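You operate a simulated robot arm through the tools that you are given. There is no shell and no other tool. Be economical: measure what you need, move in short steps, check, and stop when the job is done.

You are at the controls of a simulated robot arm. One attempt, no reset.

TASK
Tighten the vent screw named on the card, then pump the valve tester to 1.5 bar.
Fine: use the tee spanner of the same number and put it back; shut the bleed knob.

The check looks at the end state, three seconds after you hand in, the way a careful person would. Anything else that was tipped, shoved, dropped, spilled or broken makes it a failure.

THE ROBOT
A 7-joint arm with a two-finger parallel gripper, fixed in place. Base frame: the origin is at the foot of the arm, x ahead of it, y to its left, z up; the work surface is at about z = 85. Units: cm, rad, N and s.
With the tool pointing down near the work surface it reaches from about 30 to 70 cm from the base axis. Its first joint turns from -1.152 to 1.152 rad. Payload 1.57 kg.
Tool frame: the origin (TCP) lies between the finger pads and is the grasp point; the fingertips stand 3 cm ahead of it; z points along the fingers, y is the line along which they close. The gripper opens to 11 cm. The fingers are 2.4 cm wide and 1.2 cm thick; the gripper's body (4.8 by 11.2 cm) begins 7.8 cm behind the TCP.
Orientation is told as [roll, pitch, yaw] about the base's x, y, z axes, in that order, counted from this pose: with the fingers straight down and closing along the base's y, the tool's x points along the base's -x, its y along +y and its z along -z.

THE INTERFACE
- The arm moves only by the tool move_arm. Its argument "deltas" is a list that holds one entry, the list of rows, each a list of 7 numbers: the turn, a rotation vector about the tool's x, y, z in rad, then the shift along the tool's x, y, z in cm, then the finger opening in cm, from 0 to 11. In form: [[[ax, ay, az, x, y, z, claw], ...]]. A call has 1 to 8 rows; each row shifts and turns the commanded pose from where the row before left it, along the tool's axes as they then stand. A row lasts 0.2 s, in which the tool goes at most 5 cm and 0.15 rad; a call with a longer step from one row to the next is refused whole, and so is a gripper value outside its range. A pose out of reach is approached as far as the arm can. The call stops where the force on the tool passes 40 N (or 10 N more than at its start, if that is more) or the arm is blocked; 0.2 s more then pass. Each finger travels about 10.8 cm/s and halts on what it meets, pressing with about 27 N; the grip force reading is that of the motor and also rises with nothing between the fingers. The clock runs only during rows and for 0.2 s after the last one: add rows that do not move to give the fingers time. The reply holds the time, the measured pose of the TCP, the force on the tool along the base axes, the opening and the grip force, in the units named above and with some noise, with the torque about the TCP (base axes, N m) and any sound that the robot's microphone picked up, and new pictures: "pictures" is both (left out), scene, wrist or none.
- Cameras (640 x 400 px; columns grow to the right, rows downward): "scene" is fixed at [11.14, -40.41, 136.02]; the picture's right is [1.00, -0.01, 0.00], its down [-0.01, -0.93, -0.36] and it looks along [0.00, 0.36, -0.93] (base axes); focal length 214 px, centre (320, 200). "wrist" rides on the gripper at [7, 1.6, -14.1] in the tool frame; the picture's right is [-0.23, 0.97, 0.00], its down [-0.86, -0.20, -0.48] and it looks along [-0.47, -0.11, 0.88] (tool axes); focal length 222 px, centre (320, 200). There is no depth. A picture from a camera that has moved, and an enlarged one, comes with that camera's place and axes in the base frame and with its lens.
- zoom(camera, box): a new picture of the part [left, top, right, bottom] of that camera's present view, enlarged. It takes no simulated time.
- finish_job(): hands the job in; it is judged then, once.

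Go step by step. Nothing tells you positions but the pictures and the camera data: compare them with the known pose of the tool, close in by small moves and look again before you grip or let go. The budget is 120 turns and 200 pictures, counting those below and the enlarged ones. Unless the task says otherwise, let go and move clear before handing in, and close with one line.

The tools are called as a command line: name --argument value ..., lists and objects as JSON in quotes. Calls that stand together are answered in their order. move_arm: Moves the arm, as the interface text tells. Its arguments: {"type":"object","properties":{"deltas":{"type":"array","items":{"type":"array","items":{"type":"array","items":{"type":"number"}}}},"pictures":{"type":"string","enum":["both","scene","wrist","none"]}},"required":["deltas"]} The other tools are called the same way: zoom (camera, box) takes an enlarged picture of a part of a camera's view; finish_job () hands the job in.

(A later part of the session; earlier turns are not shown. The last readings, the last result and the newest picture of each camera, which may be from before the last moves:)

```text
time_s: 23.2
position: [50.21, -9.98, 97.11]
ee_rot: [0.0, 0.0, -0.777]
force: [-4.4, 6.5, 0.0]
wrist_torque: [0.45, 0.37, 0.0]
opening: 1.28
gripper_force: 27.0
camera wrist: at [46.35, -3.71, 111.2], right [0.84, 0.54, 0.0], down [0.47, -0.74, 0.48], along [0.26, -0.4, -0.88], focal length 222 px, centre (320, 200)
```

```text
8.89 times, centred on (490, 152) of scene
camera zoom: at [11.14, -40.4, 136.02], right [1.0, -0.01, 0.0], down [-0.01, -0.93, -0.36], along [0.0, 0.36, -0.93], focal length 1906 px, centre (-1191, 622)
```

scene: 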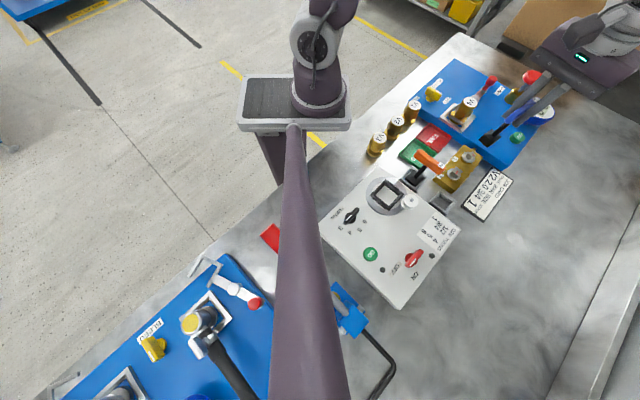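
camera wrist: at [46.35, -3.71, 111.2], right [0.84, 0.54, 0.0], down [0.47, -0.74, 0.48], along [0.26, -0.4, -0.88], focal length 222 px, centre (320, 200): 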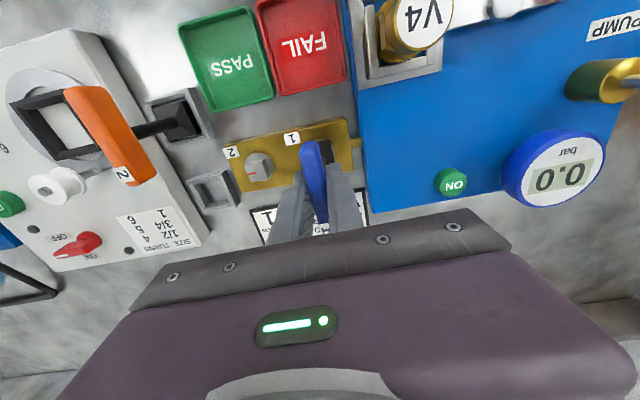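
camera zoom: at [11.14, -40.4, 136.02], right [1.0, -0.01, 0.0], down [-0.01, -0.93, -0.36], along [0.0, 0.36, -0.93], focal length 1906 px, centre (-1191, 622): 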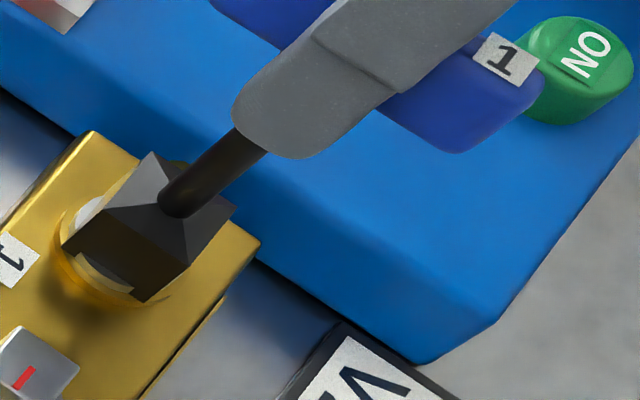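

No hard stop yet, so I keep turning clockwise and watch for torque.

move_arm --deltas '[[[0, 0, 0.08, 0, 0, 0, 0.5], [0, 0, 0.08, 0, 0, 0, 0.5], [0, 0, 0.08, 0, 0, 0, 0.5], [0, 0, 0, 0, 0, 0, 0.5]]]' --pictures "none"

zoom --camera "scene" --box '[460, 130, 520, 175]'

```text
time_s: 24.2
position: [50.2, -9.93, 97.3]
ee_rot: [0.0, -0.001, -1.017]
force: [-5.7, 8.1, -4.9]
wrist_torque: [0.61, 0.47, 0.05]
opening: 1.26
gripper_force: 26.9
```

```text
8.89 times, centred on (490, 152) of scene
camera zoom: at [11.14, -40.39, 136.02], right [1.0, -0.01, 0.0], down [-0.01, -0.93, -0.36], along [0.0, 0.36, -0.93], focal length 1906 px, centre (-1191, 622)
```

zoom: 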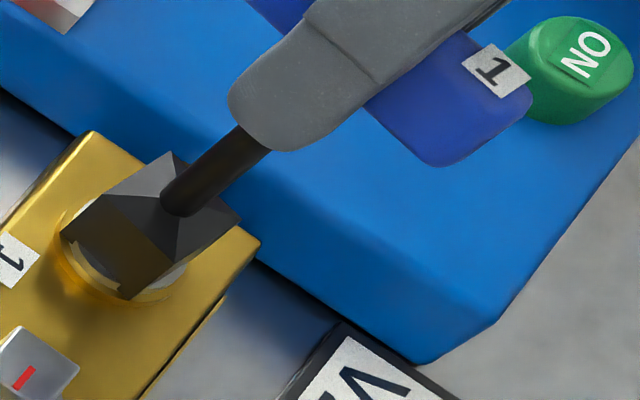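

move_arm --deltas '[[[0, 0, 0.05, 0.15, -0.02, 0, 0.5], [0, 0, 0.08, 0, 0, 0, 0.5], [0, 0, 0.08, 0, 0, 0, 0.5], [0, 0, 0.08, 0, 0, 0, 0.5], [0, 0, 0, 0, 0, 0, 0.5]]]' --pictures "none"

zoom --camera "scene" --box '[460, 130, 520, 175]'

```text
time_s: 25.4
position: [50.17, -9.89, 97.32]
ee_rot: [0.003, -0.001, -1.305]
force: [3.6, -1.6, 7.3]
wrist_torque: [-0.21, -0.14, 0.81]
opening: 1.7
gripper_force: 27.0
```

```text
8.89 times, centred on (490, 152) of scene
camera zoom: at [11.14, -40.41, 136.02], right [1.0, -0.01, 0.0], down [-0.01, -0.93, -0.36], along [0.0, 0.36, -0.93], focal length 1906 px, centre (-1191, 622)
```

zoom: 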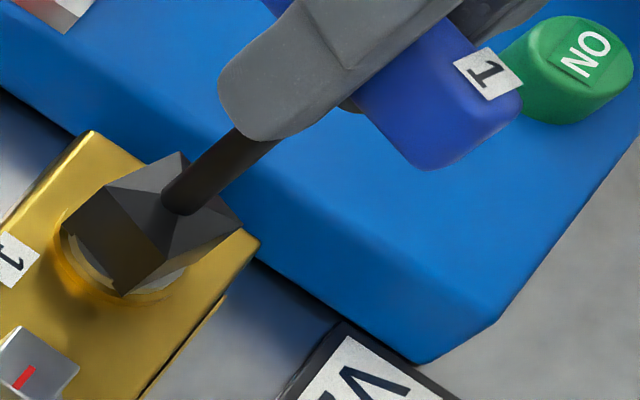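

Torque rose to 0.8 N·m, the screw has stopped and the handle is now twisting between the fingers: it is tight after about 90°. I ease back only until the pads lie flat on the handle.

move_arm --deltas '[[[0, 0, -0.08, 0, 0, 0, 0.5], [0, 0, 0, 0, 0, 0, 0.5]]]' --pictures "none"

```text
time_s: 26.0
position: [50.26, -9.9, 97.24]
ee_rot: [0.002, -0.002, -1.222]
force: [2.0, -2.7, 14.1]
wrist_torque: [-0.19, -0.15, 0.65]
opening: 1.53
gripper_force: 26.7
```

move_arm --deltas '[[[0, 0, -0.07, 0, 0, -0.1, 0.5], [0, 0, 0, 0, 0, 0, 0.5]]]' --pictures "none"

```text
time_s: 26.6
position: [50.18, -9.83, 97.43]
ee_rot: [0.0, 0.0, -1.154]
force: [2.1, -2.6, 1.5]
wrist_torque: [-0.24, -0.19, 0.57]
opening: 1.33
gripper_force: 27.6
```

move_arm --deltas '[[[0, 0, -0.025, 0, 0, 0, 0.5], [0, 0, 0, 0, 0, 0, 0.5]]]' --pictures "none"

```text
time_s: 27.2
position: [50.26, -9.82, 97.29]
ee_rot: [-0.001, 0.002, -1.13]
force: [-0.9, -1.3, -0.8]
wrist_torque: [-0.08, 0.01, 0.53]
opening: 1.27
gripper_force: 27.0
```

move_arm --deltas '[[[0, 0, -0.02, 0, 0, 0, 0.5], [0, 0, 0, 0, 0, 0, 0.5]]]' --pictures "none"

```text
time_s: 27.8
position: [50.23, -9.84, 97.34]
ee_rot: [0.001, 0.001, -1.109]
force: [1.9, -0.6, -12.4]
wrist_torque: [-0.07, -0.15, 0.18]
opening: 1.31
gripper_force: 27.4
```

The torque has nearly gone. I lift the spanner straight off the head.

move_arm --deltas '[[[0, 0, -0.008, 0, 0, 0, 0.5], [0, 0, 0, 0, 0, -0.4, 0.5], [0, 0, 0, 0, 0, -0.6, 0.5], [0, 0, 0, 0, 0, -1, 0.5], [0, 0, 0, 0, 0, -2, 0.5], [0, 0, 0, 0, 0, -2, 0.5], [0, 0, 0, 0, 0, 0, 0.5]]]' --pictures "wrist"

zoom --camera "scene" --box '[440, 120, 520, 180]'

zoom --camera "wrist" --box '[240, 90, 400, 200]'

```text
time_s: 29.4
position: [50.2, -9.82, 103.33]
ee_rot: [0.0, 0.0, -1.101]
force: [0.0, -0.1, -2.0]
wrist_torque: [0.0, -0.03, 0.01]
opening: 1.28
gripper_force: 26.8
camera wrist: at [48.57, -2.79, 117.21], right [0.97, 0.24, 0.0], down [0.21, -0.85, 0.48], along [0.11, -0.46, -0.88], focal length 222 px, centre (320, 200)
```

wrist: 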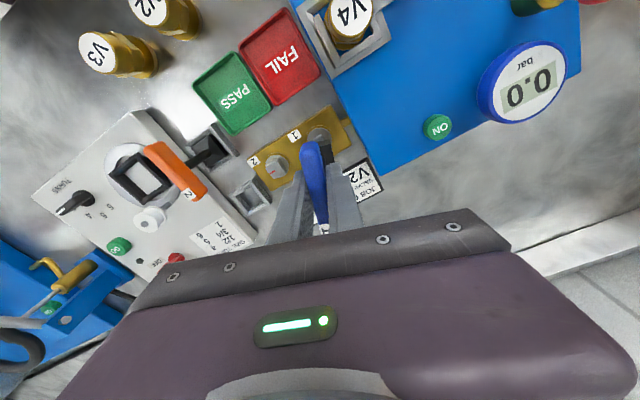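

```text
6.67 times, centred on (480, 150) of scene
camera zoom: at [11.15, -40.41, 136.02], right [1.0, -0.01, 0.0], down [-0.01, -0.93, -0.36], along [0.0, 0.36, -0.93], focal length 1430 px, centre (-747, 533)
```

zoom: 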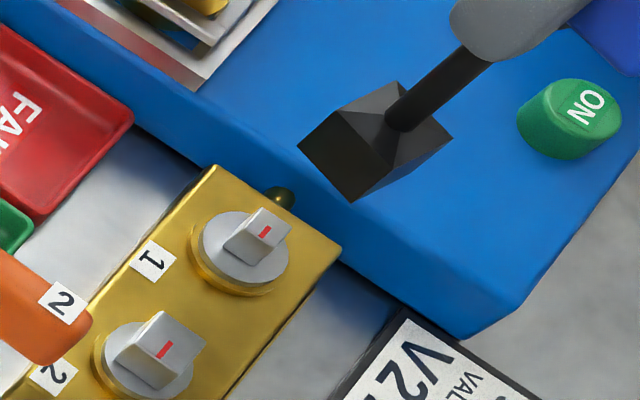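

```text
3.64 times, centred on (320, 145) of wrist
camera zoom: at [48.57, -2.79, 117.21], right [0.97, 0.24, 0.0], down [0.21, -0.85, 0.48], along [0.11, -0.46, -0.88], focal length 808 px, centre (320, 400)
```

zoom: 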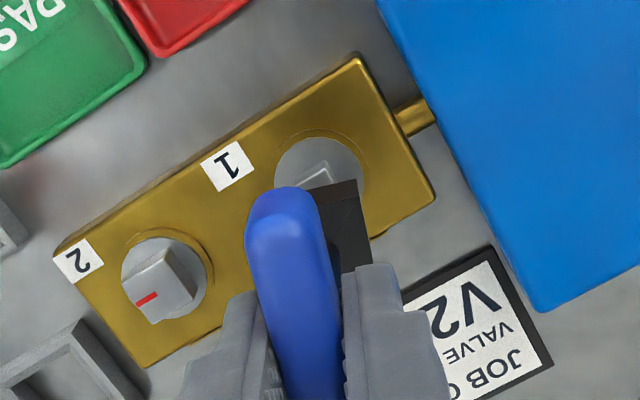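

Screw 1's red mark is now parallel with the tight screw 2. I carry the spanner back over its holder at the original yaw.

move_arm --deltas '[[[0, 0, -0.11, 0, 0, 0, 0.5], [0, 0, -0.11, 0, 0, 0, 0.5], [0, 0, -0.098, 0, 0, 0, 0.5], [0, 0, 0, -0.65, -3.6, 0, 0.5], [0, 0, 0, -0.65, -3.6, 0, 0.5], [0, 0, 0, -0.65, -3.6, 0, 0.5], [0, 0, 0, -0.65, -3.6, 0, 0.5], [0, 0, 0, 0, 0, 0, 0.5]]]' --pictures "none"

zoom --camera "scene" --box '[420, 140, 500, 220]'

zoom --camera "wrist" --box '[240, 100, 400, 220]'

```text
time_s: 31.2
position: [41.82, -22.07, 103.43]
ee_rot: [0.001, 0.001, -0.784]
force: [-0.3, -0.5, -3.2]
wrist_torque: [0.01, -0.02, 0.02]
opening: 1.28
gripper_force: 27.4
```

```text
5.00 times, centred on (460, 180) of scene
camera zoom: at [11.14, -40.41, 136.02], right [1.0, -0.01, 0.0], down [-0.01, -0.93, -0.36], along [0.0, 0.36, -0.93], focal length 1072 px, centre (-380, 300)
```

zoom: 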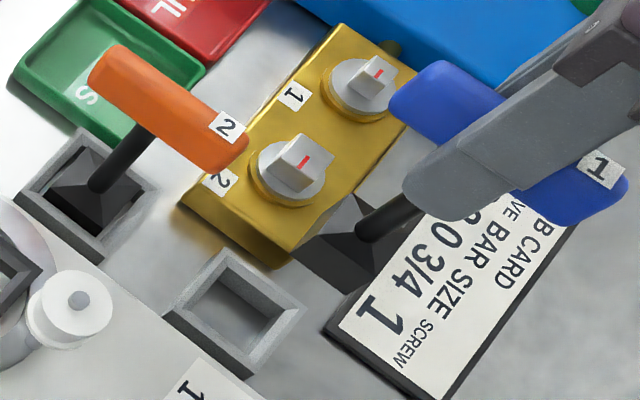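

```text
3.33 times, centred on (320, 160) of wrist
camera zoom: at [38.05, -15.78, 117.38], right [0.85, 0.53, 0.0], down [0.46, -0.74, 0.48], along [0.25, -0.41, -0.88], focal length 740 px, centre (320, 333)
```

zoom: 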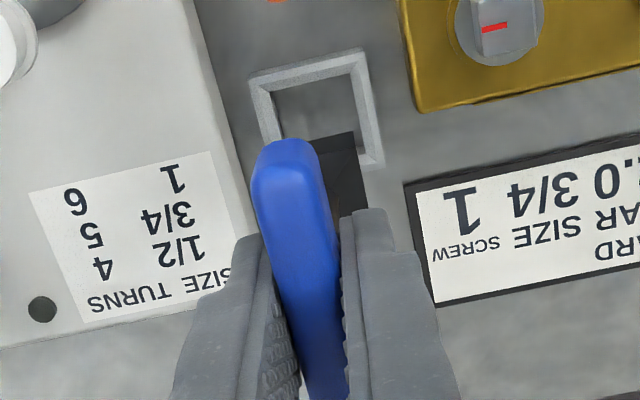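

move_arm --deltas '[[[0, 0, 0, 0.14, 0.14, 1, 0.5], [0, 0, 0, 0, 0, 2, 0.5], [0, 0, 0, 0, 0, 2, 0.5], [0, 0, 0, 0, 0, 1.2, 0.5], [0, 0, 0, 0, 0, 0, 0.5]]]' --pictures "none"

zoom --camera "scene" --box '[420, 150, 490, 220]'

zoom --camera "wrist" --box '[240, 100, 400, 220]'

```text
time_s: 32.4
position: [41.77, -21.63, 97.2]
ee_rot: [0.0, -0.001, -0.784]
force: [0.1, 0.1, -1.4]
wrist_torque: [-0.02, 0.0, 0.02]
opening: 1.28
gripper_force: 26.4
```

```text
5.71 times, centred on (455, 185) of scene
camera zoom: at [11.15, -40.41, 136.02], right [1.0, -0.01, 0.0], down [-0.01, -0.93, -0.36], along [0.0, 0.36, -0.93], focal length 1226 px, centre (-451, 286)
```

zoom: 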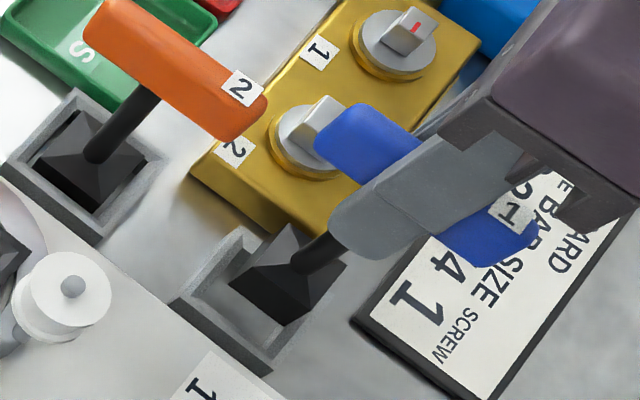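

```text
3.33 times, centred on (320, 160) of wrist
camera zoom: at [38.08, -15.44, 111.25], right [0.85, 0.53, 0.0], down [0.46, -0.75, 0.48], along [0.25, -0.41, -0.88], focal length 740 px, centre (320, 333)
```

zoom: 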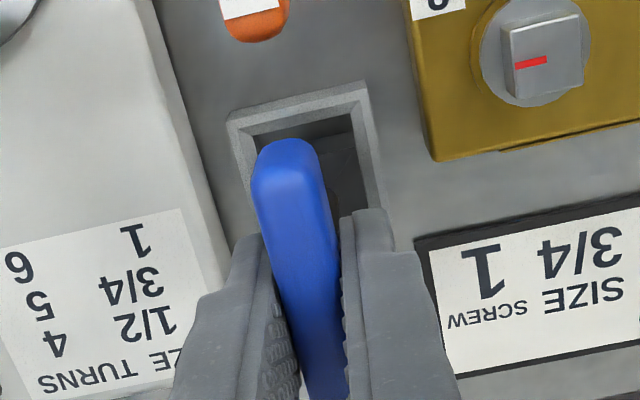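

move_arm --deltas '[[[0, 0, 0, -0.03, -0.07, 0.4, 0.5], [0, 0, 0, 0, 0, 0.4, 0.5], [0, 0, 0, 0, 0, 0.4, 0.5], [0, 0, 0, 0, 0, 0, 0.5]]]' --pictures "none"

zoom --camera "scene" --box '[420, 150, 490, 220]'

```text
time_s: 33.4
position: [41.81, -21.79, 96.02]
ee_rot: [0.0, 0.0, -0.784]
force: [-1.2, 0.2, -3.0]
wrist_torque: [0.0, 0.03, 0.01]
opening: 1.27
gripper_force: 27.1
```

```text
5.71 times, centred on (455, 185) of scene
camera zoom: at [11.15, -40.41, 136.02], right [1.0, -0.01, 0.0], down [-0.01, -0.93, -0.36], along [0.0, 0.36, -0.93], focal length 1226 px, centre (-451, 286)
```

zoom: 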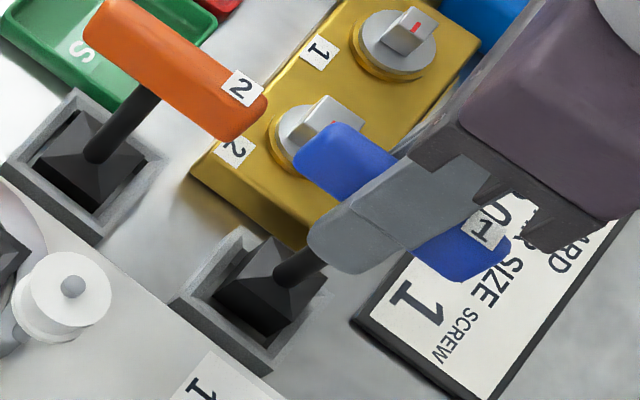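

It is entering the holder cleanly. I go down the last centimetre.

move_arm --deltas '[[[0, 0, 0, 0, 0, 0.4, 0.5], [0, 0, 0, 0, 0, 0.4, 0.5], [0, 0, 0, 0, 0, 0.3, 0.5], [0, 0, 0, 0, 0, 0, 0.5]]]' --pictures "none"

zoom --camera "scene" --box '[420, 150, 490, 220]'

```text
time_s: 34.4
position: [41.82, -21.71, 94.97]
ee_rot: [0.0, 0.0, -0.784]
force: [0.6, 0.0, -2.2]
wrist_torque: [0.0, 0.0, 0.01]
opening: 1.25
gripper_force: 26.8
```

```text
5.71 times, centred on (455, 185) of scene
camera zoom: at [11.15, -40.41, 136.02], right [1.0, -0.01, 0.0], down [-0.01, -0.93, -0.36], along [0.0, 0.36, -0.93], focal length 1226 px, centre (-451, 286)
```

zoom: 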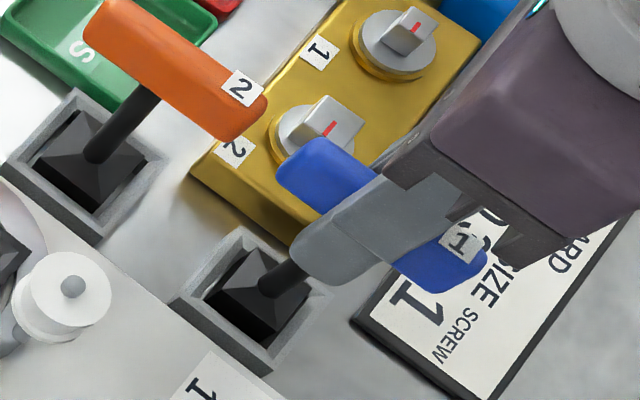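

move_arm --deltas '[[[0, 0, 0, 0, 0, 0.2, 0.5], [0, 0, 0, 0, 0, 0, 0.5]]]' --pictures "none"

```text
time_s: 35.0
position: [41.76, -21.67, 94.8]
ee_rot: [0.0, -0.002, -0.785]
force: [-0.1, -0.1, -2.2]
wrist_torque: [0.0, -0.02, 0.0]
opening: 1.27
gripper_force: 26.2
```

move_arm --deltas '[[[0, 0, 0, 0, 0, 0.12, 0.5], [0, 0, 0, 0, 0, 0, 0.5]]]' --pictures "none"

```text
time_s: 35.6
position: [41.82, -21.71, 94.69]
ee_rot: [-0.001, -0.004, -0.781]
force: [-0.4, 0.8, 23.4]
wrist_torque: [-0.04, -0.03, -0.02]
opening: 1.31
gripper_force: 27.4
```

It has touched bottom. I relieve the pressure, open to 3 cm and rise.

move_arm --deltas '[[[0, 0, 0, 0, 0, -0.1, 0.5], [0, 0, 0, 0, 0, 0, 1.5], [0, 0, 0, 0, 0, 0, 3], [0, 0, 0, 0, 0, 0, 3], [0, 0, 0, 0, 0, -1.5, 3], [0, 0, 0, 0, 0, -3, 3], [0, 0, 0, 0, 0, -4, 3], [0, 0, 0, 0, 0, -4, 3]]]'

zoom --camera "scene" --box '[400, 130, 500, 220]'

zoom --camera "wrist" --box '[280, 50, 440, 170]'

```text
time_s: 37.4
position: [41.7, -21.63, 107.25]
ee_rot: [0.0, 0.0, -0.784]
force: [0.0, 0.5, 0.4]
wrist_torque: [0.0, -0.03, -0.02]
opening: 2.98
gripper_force: 0.0
camera wrist: at [37.9, -15.4, 121.2], right [0.85, 0.53, 0.0], down [0.46, -0.74, 0.48], along [0.25, -0.41, -0.88], focal length 222 px, centre (320, 200)
```

scene: 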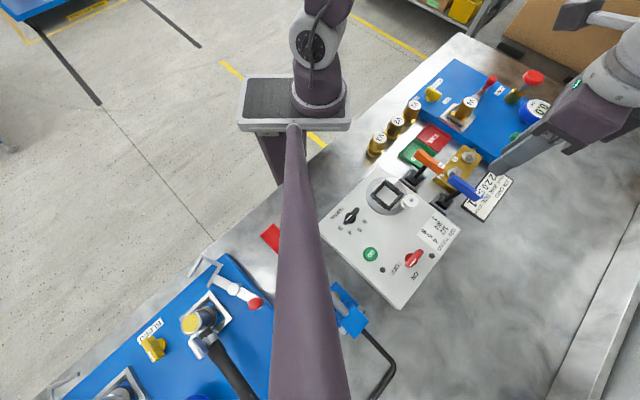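
wrist: 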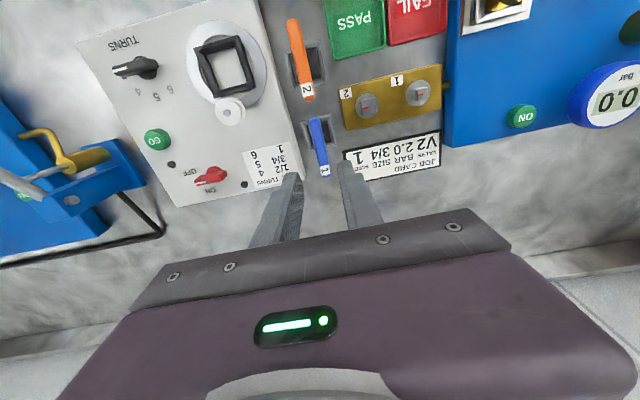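

```text
4.44 times, centred on (450, 175) of scene
camera zoom: at [11.14, -40.41, 136.02], right [1.0, -0.01, 0.0], down [-0.01, -0.93, -0.36], along [0.0, 0.36, -0.93], focal length 953 px, centre (-258, 311)
```

zoom: 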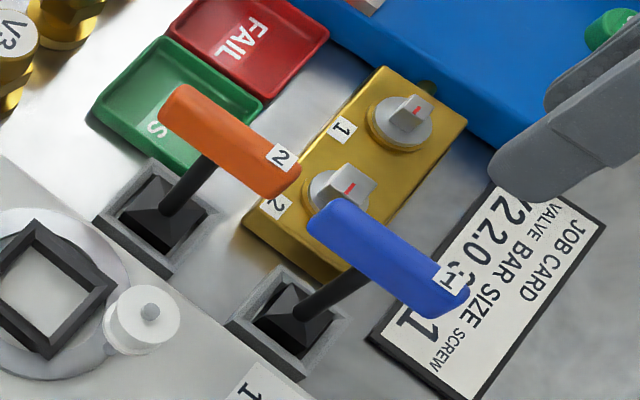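

```text
3.33 times, centred on (360, 110) of wrist
camera zoom: at [37.9, -15.4, 121.2], right [0.85, 0.53, 0.0], down [0.46, -0.74, 0.48], along [0.25, -0.41, -0.88], focal length 740 px, centre (187, 500)
```

zoom: 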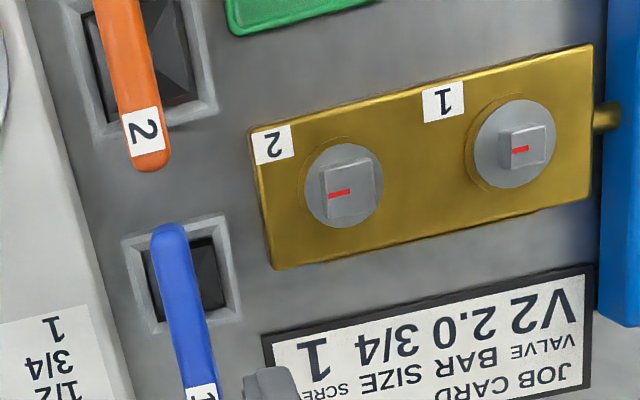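

The spanner is back and screw 1 is aligned like screw 2. Next is the bleed knob at about (43.9,9.2): I move above it to look.

move_arm --deltas '[[[0, 0, 0, 2.9, 3.36, 0, 4], [0, 0, 0, 2.9, 3.36, 0, 4], [0, 0, 0, 2.9, 3.36, 0, 4], [0, 0, 0, 2.9, 3.36, 0, 4], [0, 0, 0, 2.9, 3.36, 0, 4], [0, 0, 0, 2.9, 3.36, 1, 4], [0, 0, 0, 2.9, 3.36, 2, 4], [0, 0, 0, 0, 0, 2, 4]]]'

zoom --camera "wrist" --box '[240, 80, 400, 200]'

```text
time_s: 39.2
position: [43.96, 9.23, 102.2]
ee_rot: [0.0, 0.0, -0.783]
force: [-0.3, 0.5, 0.1]
wrist_torque: [-0.01, 0.0, -0.01]
opening: 3.99
gripper_force: 0.1
camera wrist: at [40.17, 15.47, 116.09], right [0.85, 0.53, 0.0], down [0.46, -0.74, 0.48], along [0.25, -0.41, -0.88], focal length 222 px, centre (320, 200)
```

scene: 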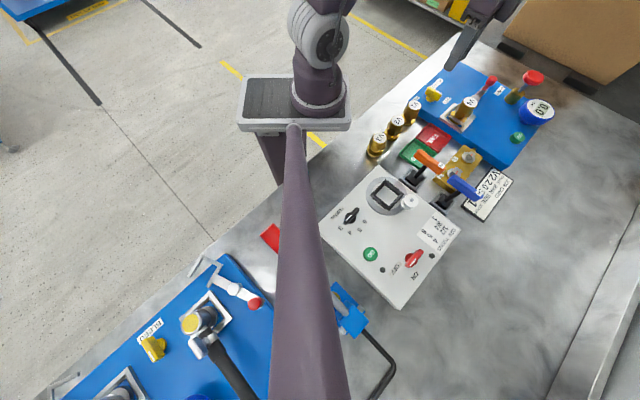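
wrist: 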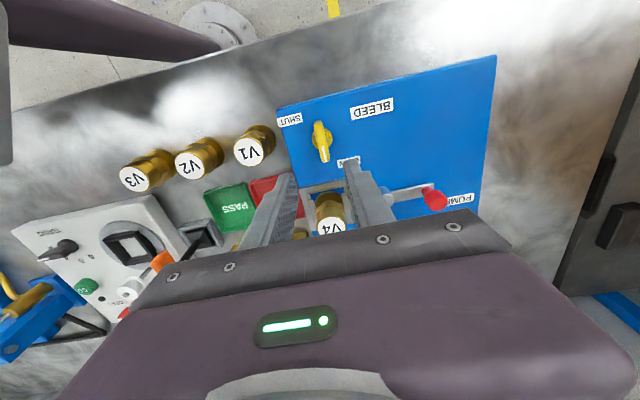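

```text
3.33 times, centred on (320, 140) of wrist
camera zoom: at [40.17, 15.47, 116.09], right [0.85, 0.53, 0.0], down [0.46, -0.74, 0.48], along [0.25, -0.41, -0.88], focal length 740 px, centre (320, 400)
```

zoom: 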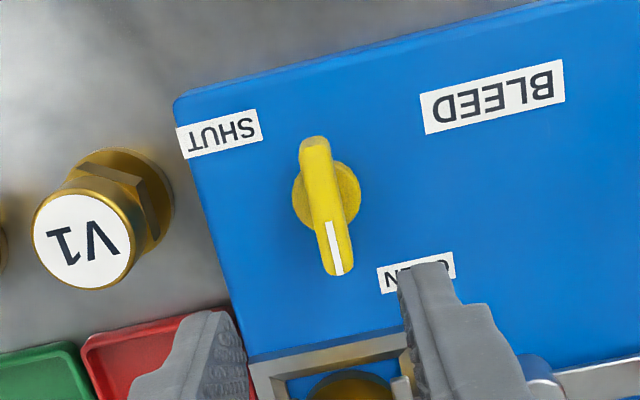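

The knob's white pointer points toward OPEN, along the +u diagonal, and SHUT is clockwise from there. I turn the gripper by half a turn (to +135°) so there is clockwise room.

move_arm --deltas '[[[0, 0, -0.15, 0, 0, 0, 4], [0, 0, -0.15, 0, 0, 0, 4], [0, 0, -0.15, 0, 0, 0, 4], [0, 0, -0.15, 0, 0, 0, 4], [0, 0, -0.15, 0, 0, 0, 4], [0, 0, -0.15, 0, 0, 0, 4], [0, 0, -0.15, 0, 0, 0, 4], [0, 0, -0.15, 0, 0, 0, 4]]]' --pictures "none"

move_arm --deltas '[[[0, 0, -0.15, 0, 0, 0, 4], [0, 0, -0.15, 0, 0, 0, 4], [0, 0, -0.15, 0, 0, 0, 4], [0, 0, -0.15, 0, 0, 0, 4], [0, 0, -0.15, 0, 0, 0, 4], [0, 0, -0.15, 0, 0, 0, 4], [0, 0, -0.15, 0, 0, 0, 4], [0, 0, -0.15, 0, 0, 0, 4]]]' --pictures "none"

move_arm --deltas '[[[0, 0, -0.15, 0, 0, 0, 4], [0, 0, -0.15, 0, 0, 0, 4], [0, 0, -0.15, 0, 0, 0, 4], [0, 0, -0.15, 0, 0, 0, 4], [0, 0, -0.14, 0, 0, 0, 4], [0, 0, 0, 0, 0, 0, 4]]]' --pictures "wrist"

zoom --camera "wrist" --box '[240, 80, 400, 200]'

```text
time_s: 41.0
position: [44.02, 9.46, 102.18]
ee_rot: [0.0, 0.001, 0.419]
force: [-0.1, -0.1, 1.0]
wrist_torque: [0.0, 0.02, -0.03]
opening: 3.98
gripper_force: 0.2
```

```text
time_s: 42.8
position: [43.97, 9.33, 102.13]
ee_rot: [0.0, -0.001, 1.619]
force: [0.6, -0.3, -0.2]
wrist_torque: [-0.02, 0.03, -0.04]
opening: 4.0
gripper_force: 0.1
```

```text
time_s: 44.2
position: [43.9, 9.27, 102.22]
ee_rot: [0.0, -0.001, 2.356]
force: [0.3, -0.7, -0.1]
wrist_torque: [-0.01, 0.01, -0.03]
opening: 4.02
gripper_force: 0.1
camera wrist: at [47.79, 3.31, 116.21], right [-0.85, -0.53, 0.0], down [-0.46, 0.75, 0.48], along [-0.25, 0.41, -0.88], focal length 222 px, centre (320, 200)
```

wrist: 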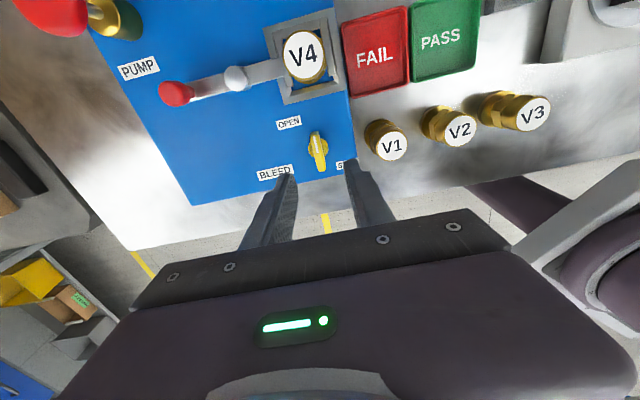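

```text
3.33 times, centred on (320, 140) of wrist
camera zoom: at [47.79, 3.31, 116.21], right [-0.85, -0.53, 0.0], down [-0.46, 0.75, 0.48], along [-0.25, 0.41, -0.88], focal length 740 px, centre (320, 400)
```

zoom: 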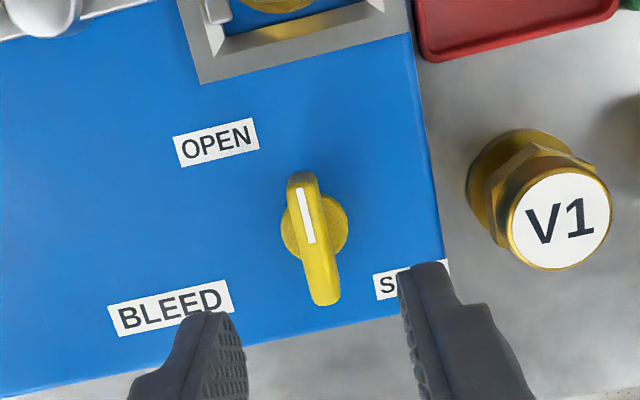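

The knob centre is at about (43.87,10.0). I correct the position and descend most of the way with the fingers open 4 cm.

move_arm --deltas '[[[0, 0, 0, -0.54, -0.42, 2, 4], [0, 0, 0, 0, 0, 2, 4], [0, 0, 0, 0, 0, 2, 4], [0, 0, 0, 0, 0, 1.8, 4], [0, 0, 0, 0, 0, 0, 4]]]' --pictures "wrist"

zoom --camera "wrist" --box '[240, 80, 400, 200]'

zoom --camera "scene" --box '[400, 60, 480, 120]'

```text
time_s: 45.4
position: [43.96, 9.93, 94.37]
ee_rot: [0.0, 0.0, 2.355]
force: [0.7, -0.8, 0.1]
wrist_torque: [-0.01, -0.01, 0.01]
opening: 4.0
gripper_force: 0.1
camera wrist: at [47.66, 4.0, 108.29], right [-0.85, -0.53, 0.0], down [-0.46, 0.75, 0.48], along [-0.25, 0.41, -0.88], focal length 222 px, centre (320, 200)
```

wrist: 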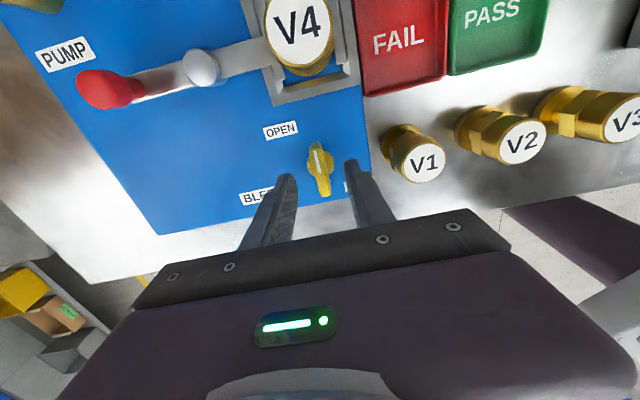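

```text
3.33 times, centred on (320, 140) of wrist
camera zoom: at [47.66, 4.0, 108.29], right [-0.85, -0.53, 0.0], down [-0.46, 0.75, 0.48], along [-0.25, 0.41, -0.88], focal length 740 px, centre (320, 400)
```

zoom: 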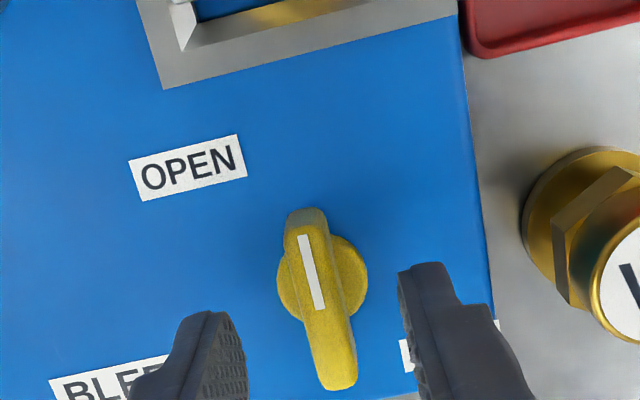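

```text
6.67 times, centred on (440, 90) of scene
camera zoom: at [11.14, -40.41, 136.02], right [1.0, -0.01, 0.0], down [-0.01, -0.93, -0.36], along [0.0, 0.36, -0.93], focal length 1430 px, centre (-480, 933)
```

zoom: 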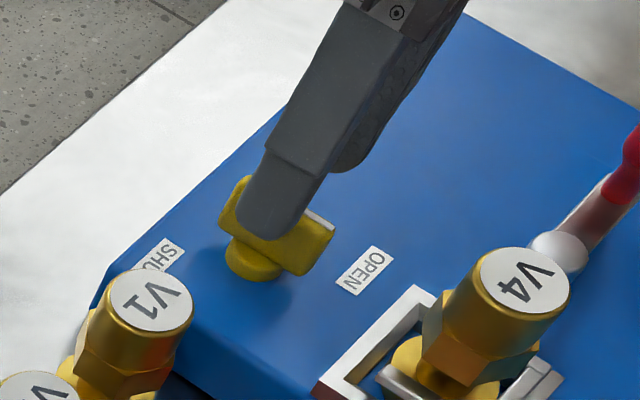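

move_arm --deltas '[[[0, 0, 0, 0, 0, 0.9, 4], [0, 0, 0, 0, 0, 0.9, 4], [0, 0, 0, 0, 0, 0, 4]]]' --pictures "none"

zoom --camera "wrist" --box '[250, 110, 390, 215]'

zoom --camera "scene" --box '[410, 70, 470, 115]'

```text
time_s: 46.2
position: [43.87, 9.91, 92.68]
ee_rot: [-0.001, 0.0, 2.355]
force: [-0.2, -0.6, 0.0]
wrist_torque: [-0.01, -0.01, -0.02]
opening: 3.98
gripper_force: 0.1
```

```text
3.81 times, centred on (320, 162) of wrist
camera zoom: at [47.71, 4.01, 106.54], right [-0.85, -0.53, 0.0], down [-0.46, 0.75, 0.48], along [-0.25, 0.41, -0.88], focal length 846 px, centre (320, 343)
```

zoom: 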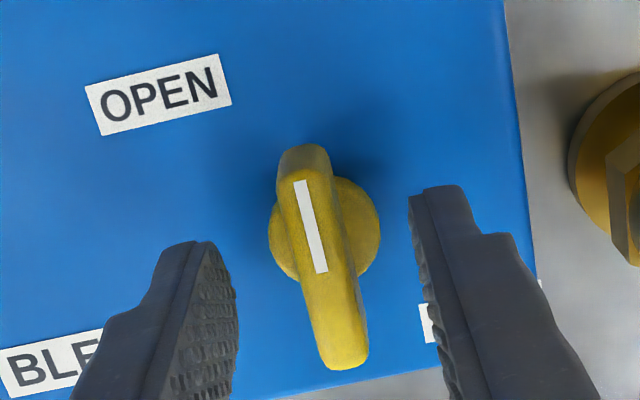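

```text
8.89 times, centred on (440, 92) of scene
camera zoom: at [11.14, -40.41, 136.02], right [1.0, -0.01, 0.0], down [-0.01, -0.93, -0.36], along [0.0, 0.36, -0.93], focal length 1906 px, centre (-747, 1156)
```

zoom: 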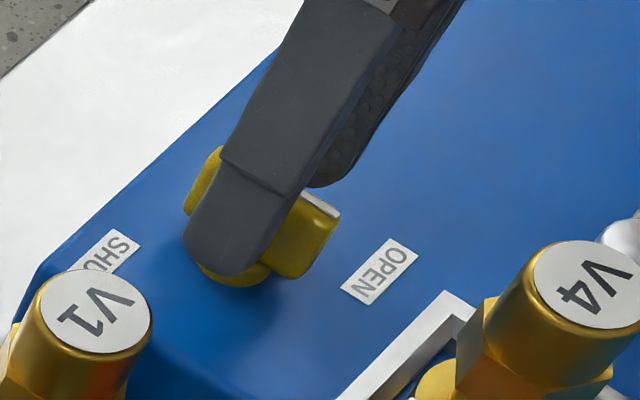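

The fingers straddle the bar. I close on it.

move_arm --deltas '[[[0, 0, 0, 0, 0, 0, 2], [0, 0, 0, 0, 0, 0, 0.8], [0, 0, 0, 0, 0, 0, 0.8], [0, 0, 0, 0, 0, 0, 0.8]]]' --pictures "none"

zoom --camera "wrist" --box '[250, 110, 390, 215]'

```text
time_s: 47.2
position: [43.92, 9.96, 92.47]
ee_rot: [0.001, 0.001, 2.355]
force: [-4.1, -2.7, -1.7]
wrist_torque: [-0.03, 0.07, -0.01]
opening: 1.24
gripper_force: 2.8
```

```text
3.81 times, centred on (320, 162) of wrist
camera zoom: at [47.7, 3.98, 106.56], right [-0.85, -0.53, 0.0], down [-0.46, 0.75, 0.48], along [-0.25, 0.41, -0.88], focal length 846 px, centre (320, 343)
```

zoom: 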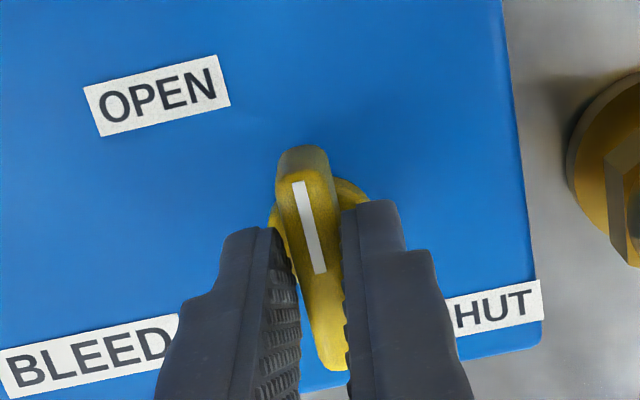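

move_arm --deltas '[[[0, 0, 0, 0, 0, 0, 0.5], [0, 0, 0.1, 0, 0, 0, 0.5], [0, 0, 0.1, 0, 0, 0, 0.5], [0, 0, 0.1, 0, 0, 0, 0.5], [0, 0, 0, 0, 0, 0, 0.5]]]' --pictures "none"

zoom --camera "wrist" --box '[250, 110, 390, 215]'

```text
time_s: 48.4
position: [43.88, 9.83, 92.54]
ee_rot: [0.0, 0.001, 2.052]
force: [-6.6, -5.0, -0.7]
wrist_torque: [-0.07, 0.2, -0.01]
opening: 1.24
gripper_force: 3.8
```

```text
3.81 times, centred on (320, 162) of wrist
camera zoom: at [45.72, 3.11, 106.57], right [-0.97, -0.25, 0.0], down [-0.22, 0.85, 0.48], along [-0.12, 0.46, -0.88], focal length 846 px, centre (320, 343)
```

zoom: 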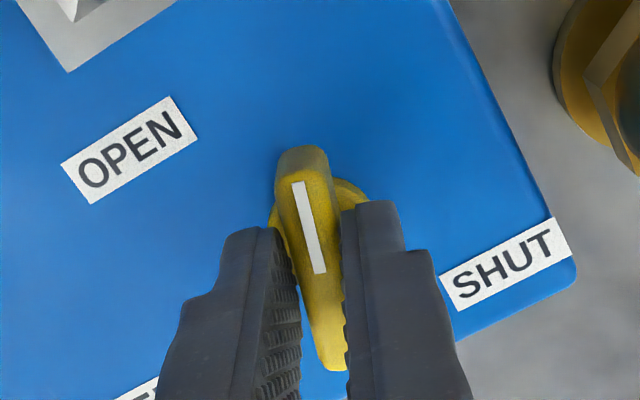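

move_arm --deltas '[[[0, 0, 0.1, 0, 0.1, 0, 0.5], [0, 0, 0.1, 0, 0, 0, 0.5], [0, 0, 0.1, 0, 0, 0, 0.5], [0, 0, 0.1, 0, 0, 0, 0.5], [0, 0, 0.1, 0, 0, 0, 0.5], [0, 0, 0, 0, 0, 0, 0.5]]]' --pictures "none"

```text
time_s: 49.8
position: [43.93, 9.9, 92.63]
ee_rot: [-0.001, -0.002, 1.554]
force: [-7.1, -1.0, -4.9]
wrist_torque: [-0.09, 0.13, -0.05]
opening: 1.09
gripper_force: 28.6
```

move_arm --deltas '[[[0, 0, 0.1, 0, 0.05, 0, 0.5], [0, 0, 0.1, 0, 0, 0, 0.5], [0, 0, 0.1, 0, 0, 0, 0.5], [0, 0, 0.1, 0, 0, 0, 0.5], [0, 0, 0.1, 0, 0, 0, 0.5], [0, 0, 0.1, 0, 0, 0, 0.5], [0, 0, 0, 0, 0, 0, 0.5]]]' --pictures "none"

zoom --camera "wrist" --box '[250, 110, 390, 215]'

zoom --camera "scene" --box '[400, 60, 480, 120]'

```text
time_s: 51.4
position: [43.89, 9.83, 92.6]
ee_rot: [0.0, -0.001, 0.952]
force: [5.2, -6.7, 5.8]
wrist_torque: [-0.12, -0.09, 0.01]
opening: 1.07
gripper_force: 28.5
```

```text
3.81 times, centred on (320, 162) of wrist
camera zoom: at [38.49, 5.29, 106.57], right [-0.66, 0.75, 0.0], down [0.66, 0.58, 0.48], along [0.36, 0.32, -0.88], focal length 846 px, centre (320, 343)
```

zoom: 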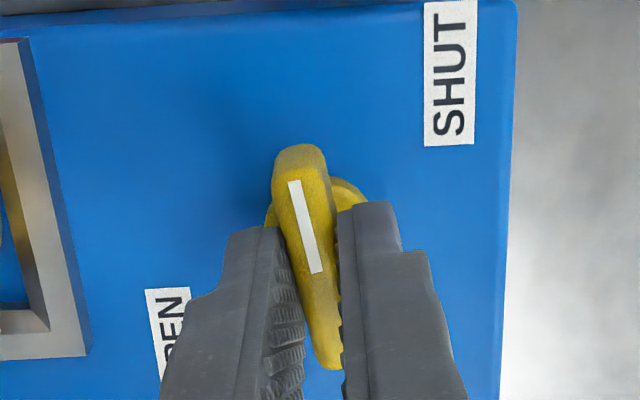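

```text
6.67 times, centred on (440, 90) of scene
camera zoom: at [11.15, -40.43, 136.01], right [1.0, -0.01, 0.0], down [-0.01, -0.93, -0.36], along [0.0, 0.36, -0.93], focal length 1430 px, centre (-480, 933)
```

zoom: 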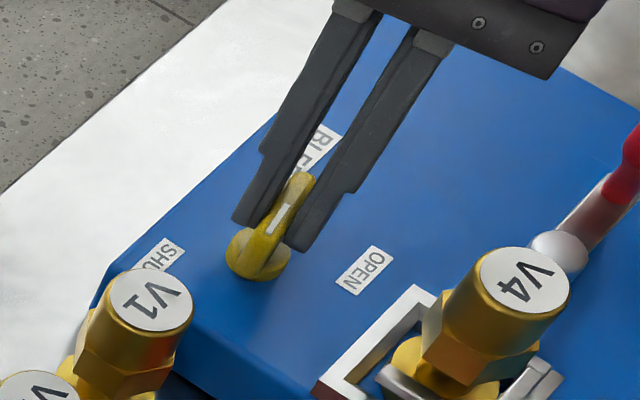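

move_arm --deltas '[[[0, 0, 0.08, 0, 0, 0, 0.5], [0, 0, 0.08, 0, 0, 0, 0.5], [0, 0, 0.05, 0, 0, 0, 0.5], [0, 0, 0, 0, 0, 0, 0.5]]]' --pictures "none"

```text
time_s: 52.4
position: [43.78, 9.94, 92.58]
ee_rot: [0.0, -0.003, 0.745]
force: [8.0, -4.6, 16.1]
wrist_torque: [-0.02, 0.08, 0.8]
opening: 1.17
gripper_force: 29.1
```

A hard stop came at 90° with 0.8 N·m, so the bleed is shut. I open and rise.

move_arm --deltas '[[[0, 0, -0.02, 0, 0, 0, 0.8], [0, 0, 0, 0, 0, 0, 2.5], [0, 0, 0, 0, 0, 0, 4], [0, 0, 0, 0, 0, -1, 4], [0, 0, 0, 0, 0, -3, 4], [0, 0, 0, 0, 0, -4, 4], [0, 0, 0, 0, 0, -4, 4], [0, 0, 0, 0, 0, 0, 4]]]'

zoom --camera "wrist" --box '[240, 60, 400, 180]'

zoom --camera "scene" --box '[490, 60, 570, 150]'

```text
time_s: 54.2
position: [43.73, 9.66, 104.67]
ee_rot: [0.0, 0.001, 0.765]
force: [-0.7, 0.5, -0.5]
wrist_torque: [0.01, 0.01, 0.0]
opening: 3.99
gripper_force: 0.1
camera wrist: at [37.64, 6.15, 118.61], right [-0.51, 0.86, 0.0], down [0.76, 0.45, 0.48], along [0.41, 0.24, -0.88], focal length 222 px, centre (320, 200)
```

scene: 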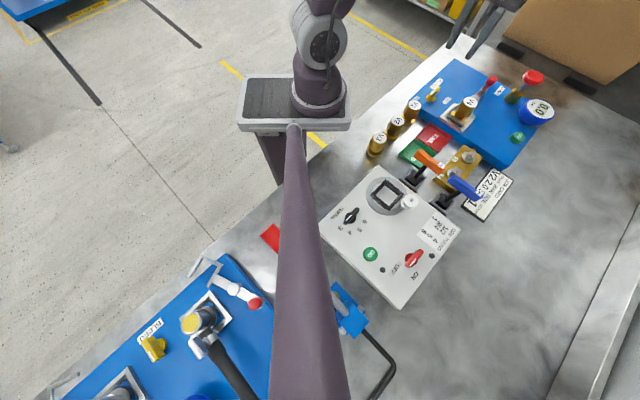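
wrist: 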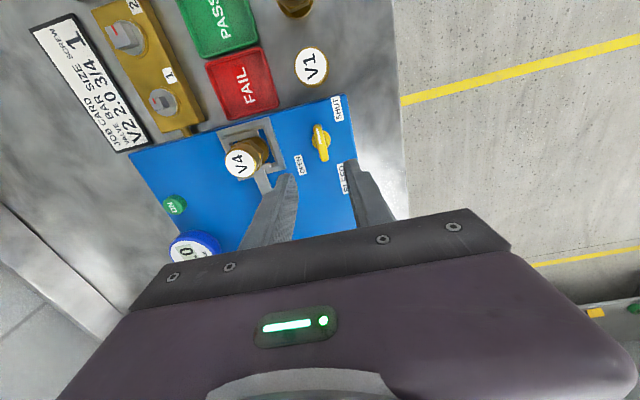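

```text
3.33 times, centred on (320, 120) of wrist
camera zoom: at [37.64, 6.15, 118.61], right [-0.51, 0.86, 0.0], down [0.76, 0.45, 0.48], along [0.41, 0.24, -0.88], focal length 740 px, centre (320, 467)
```

zoom: 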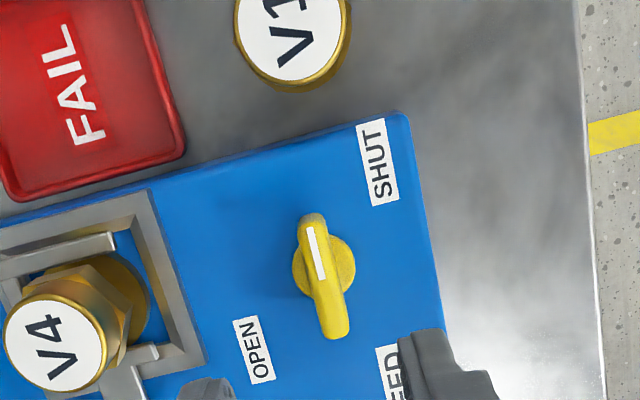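

```text
4.44 times, centred on (530, 105) of scene
camera zoom: at [11.14, -40.41, 136.02], right [1.0, -0.01, 0.0], down [-0.01, -0.93, -0.36], along [0.0, 0.36, -0.93], focal length 953 px, centre (-613, 622)
```

zoom: 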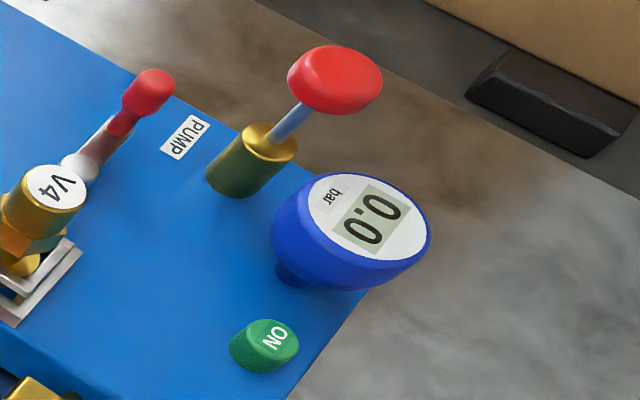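

The bleed knob's pointer is now at SHUT. The pump's red knob is at about (67,9,96), so I move near it with the fingers closed for a look.

move_arm --deltas '[[[0, 0, 0, -2.83, -2.91, 0, 2], [0, 0, 0, -2.83, -2.91, 0, 0], [0, 0, 0, -2.83, -2.91, 0, 0], [0, 0, 0, -2.83, -2.91, 0, 0], [0, 0, 0, -2.0, -2.1, 0, 0], [0, 0, 0, 0, 0, 0, 0]]]'

zoom --camera "scene" --box '[480, 40, 580, 140]'

```text
time_s: 55.6
position: [63.08, 9.16, 104.57]
ee_rot: [0.0, -0.001, 0.763]
force: [-1.2, 0.6, 0.5]
wrist_torque: [0.0, 0.0, 0.04]
opening: 0.0
gripper_force: 21.0
camera wrist: at [56.95, 5.58, 118.53], right [-0.51, 0.86, 0.0], down [0.76, 0.45, 0.48], along [0.41, 0.24, -0.88], focal length 222 px, centre (320, 200)
```

scene: 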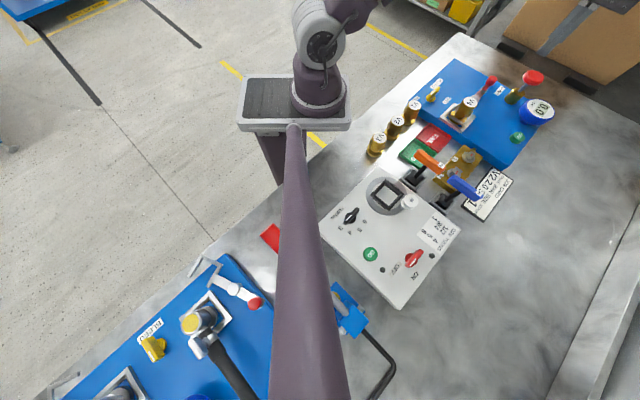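
wrist: 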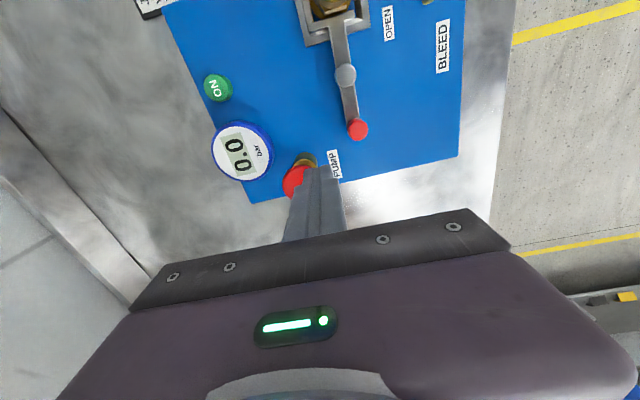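

```text
4.00 times, centred on (530, 90) of scene
camera zoom: at [11.14, -40.41, 136.02], right [1.0, -0.01, 0.0], down [-0.01, -0.93, -0.36], along [0.0, 0.36, -0.93], focal length 858 px, centre (-520, 640)
```

zoom: 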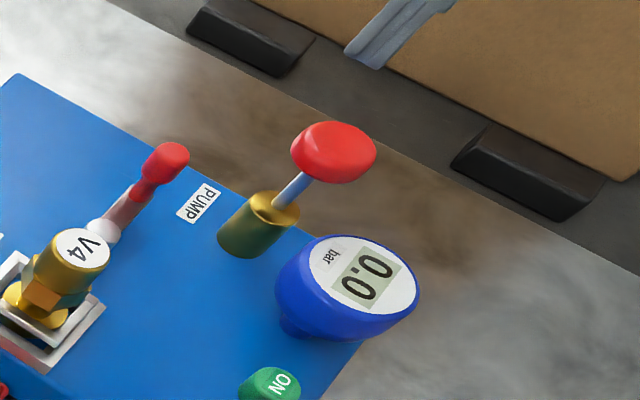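

zoom --camera "wrist" --box '[260, 130, 360, 215]'

```text
4.71 times, centred on (310, 172) of wrist
camera zoom: at [56.95, 5.58, 118.53], right [-0.51, 0.86, 0.0], down [0.76, 0.45, 0.48], along [0.41, 0.24, -0.88], focal length 1045 px, centre (367, 329)
```

zoom: 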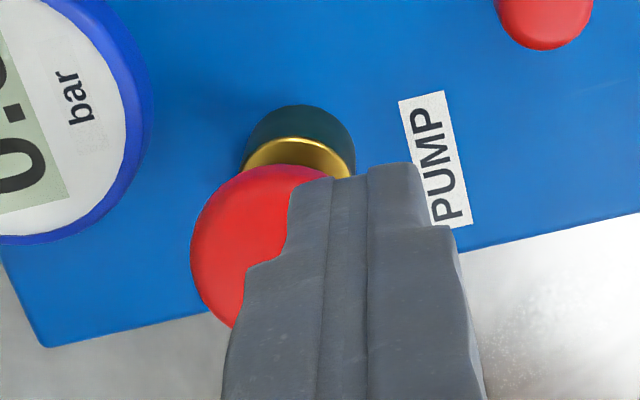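

The pump knob's centre is at about (66.6,8.9), with its top at z≈96.2. I move above it with closed fingers and stop just short.

move_arm --deltas '[[[0, 0, 0, -1.16, -1.32, 0, 0], [0, 0, 0, -1.16, -1.32, 1.5, 0], [0, 0, 0, 0, 0, 1.5, 0], [0, 0, 0, 0, 0, 1, 0], [0, 0, 0, 0, 0, 0, 0]]]' --pictures "none"

zoom --camera "scene" --box '[490, 50, 570, 130]'

zoom --camera "wrist" --box '[220, 100, 400, 220]'

```text
time_s: 56.8
position: [66.49, 8.86, 100.47]
ee_rot: [0.0, -0.001, 0.763]
force: [0.8, 0.0, -0.1]
wrist_torque: [-0.02, 0.01, -0.01]
opening: 0.0
gripper_force: 20.9
```

```text
5.00 times, centred on (530, 90) of scene
camera zoom: at [11.14, -40.41, 136.02], right [1.0, -0.01, 0.0], down [-0.01, -0.93, -0.36], along [0.0, 0.36, -0.93], focal length 1072 px, centre (-730, 750)
```

zoom: 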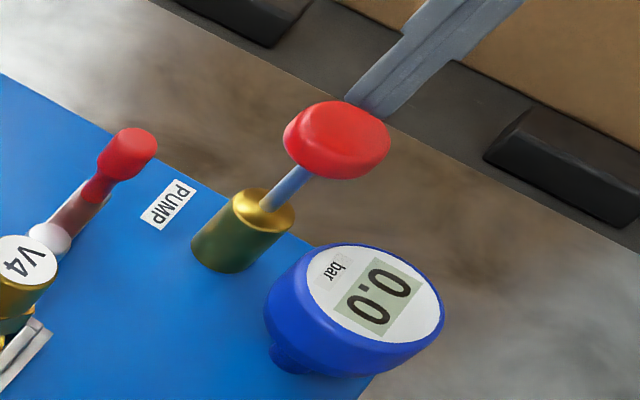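

```text
3.33 times, centred on (310, 160) of wrist
camera zoom: at [60.41, 5.37, 114.46], right [-0.51, 0.86, 0.0], down [0.76, 0.45, 0.48], along [0.41, 0.24, -0.88], focal length 740 px, centre (353, 333)
```

zoom: 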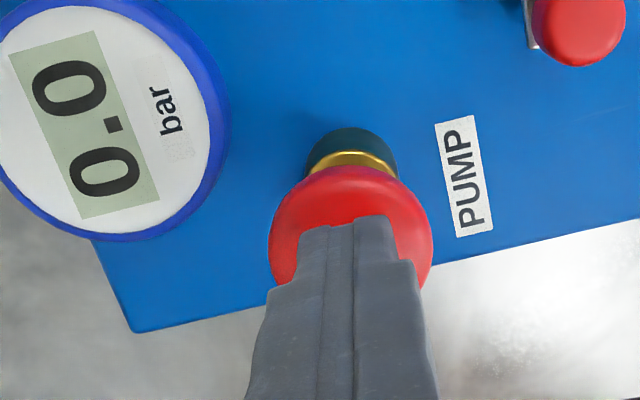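

The closed fingers are centred over the knob. I press down slowly for the first stroke.

move_arm --deltas '[[[0, 0, 0, 0, 0, 0.6, 0], [0, 0, 0, 0, 0, 0.4, 0], [0, 0, 0, 0, 0, 0.4, 0], [0, 0, 0, 0, 0, 0.4, 0], [0, 0, 0, 0, 0, 0.4, 0]]]' --pictures "none"

zoom --camera "scene" --box '[490, 50, 570, 130]'

```text
time_s: 58.0
position: [66.41, 8.85, 98.32]
ee_rot: [-0.001, 0.0, 0.766]
force: [-2.2, -0.6, 2.5]
wrist_torque: [0.02, 0.06, 0.01]
opening: 0.0
gripper_force: 21.2
```

```text
5.00 times, centred on (530, 90) of scene
camera zoom: at [11.13, -40.41, 136.02], right [1.0, -0.01, 0.0], down [-0.01, -0.93, -0.36], along [0.0, 0.36, -0.93], focal length 1072 px, centre (-730, 750)
```

zoom: 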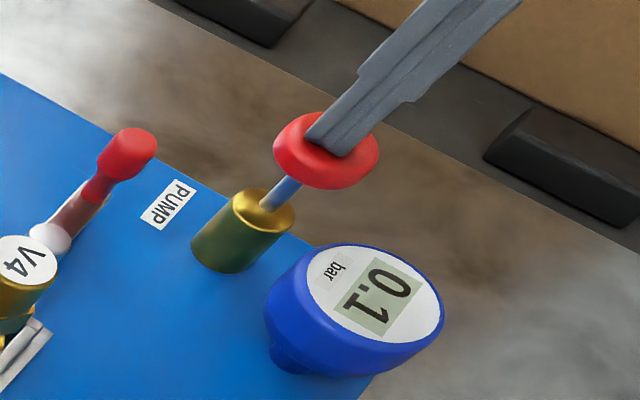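

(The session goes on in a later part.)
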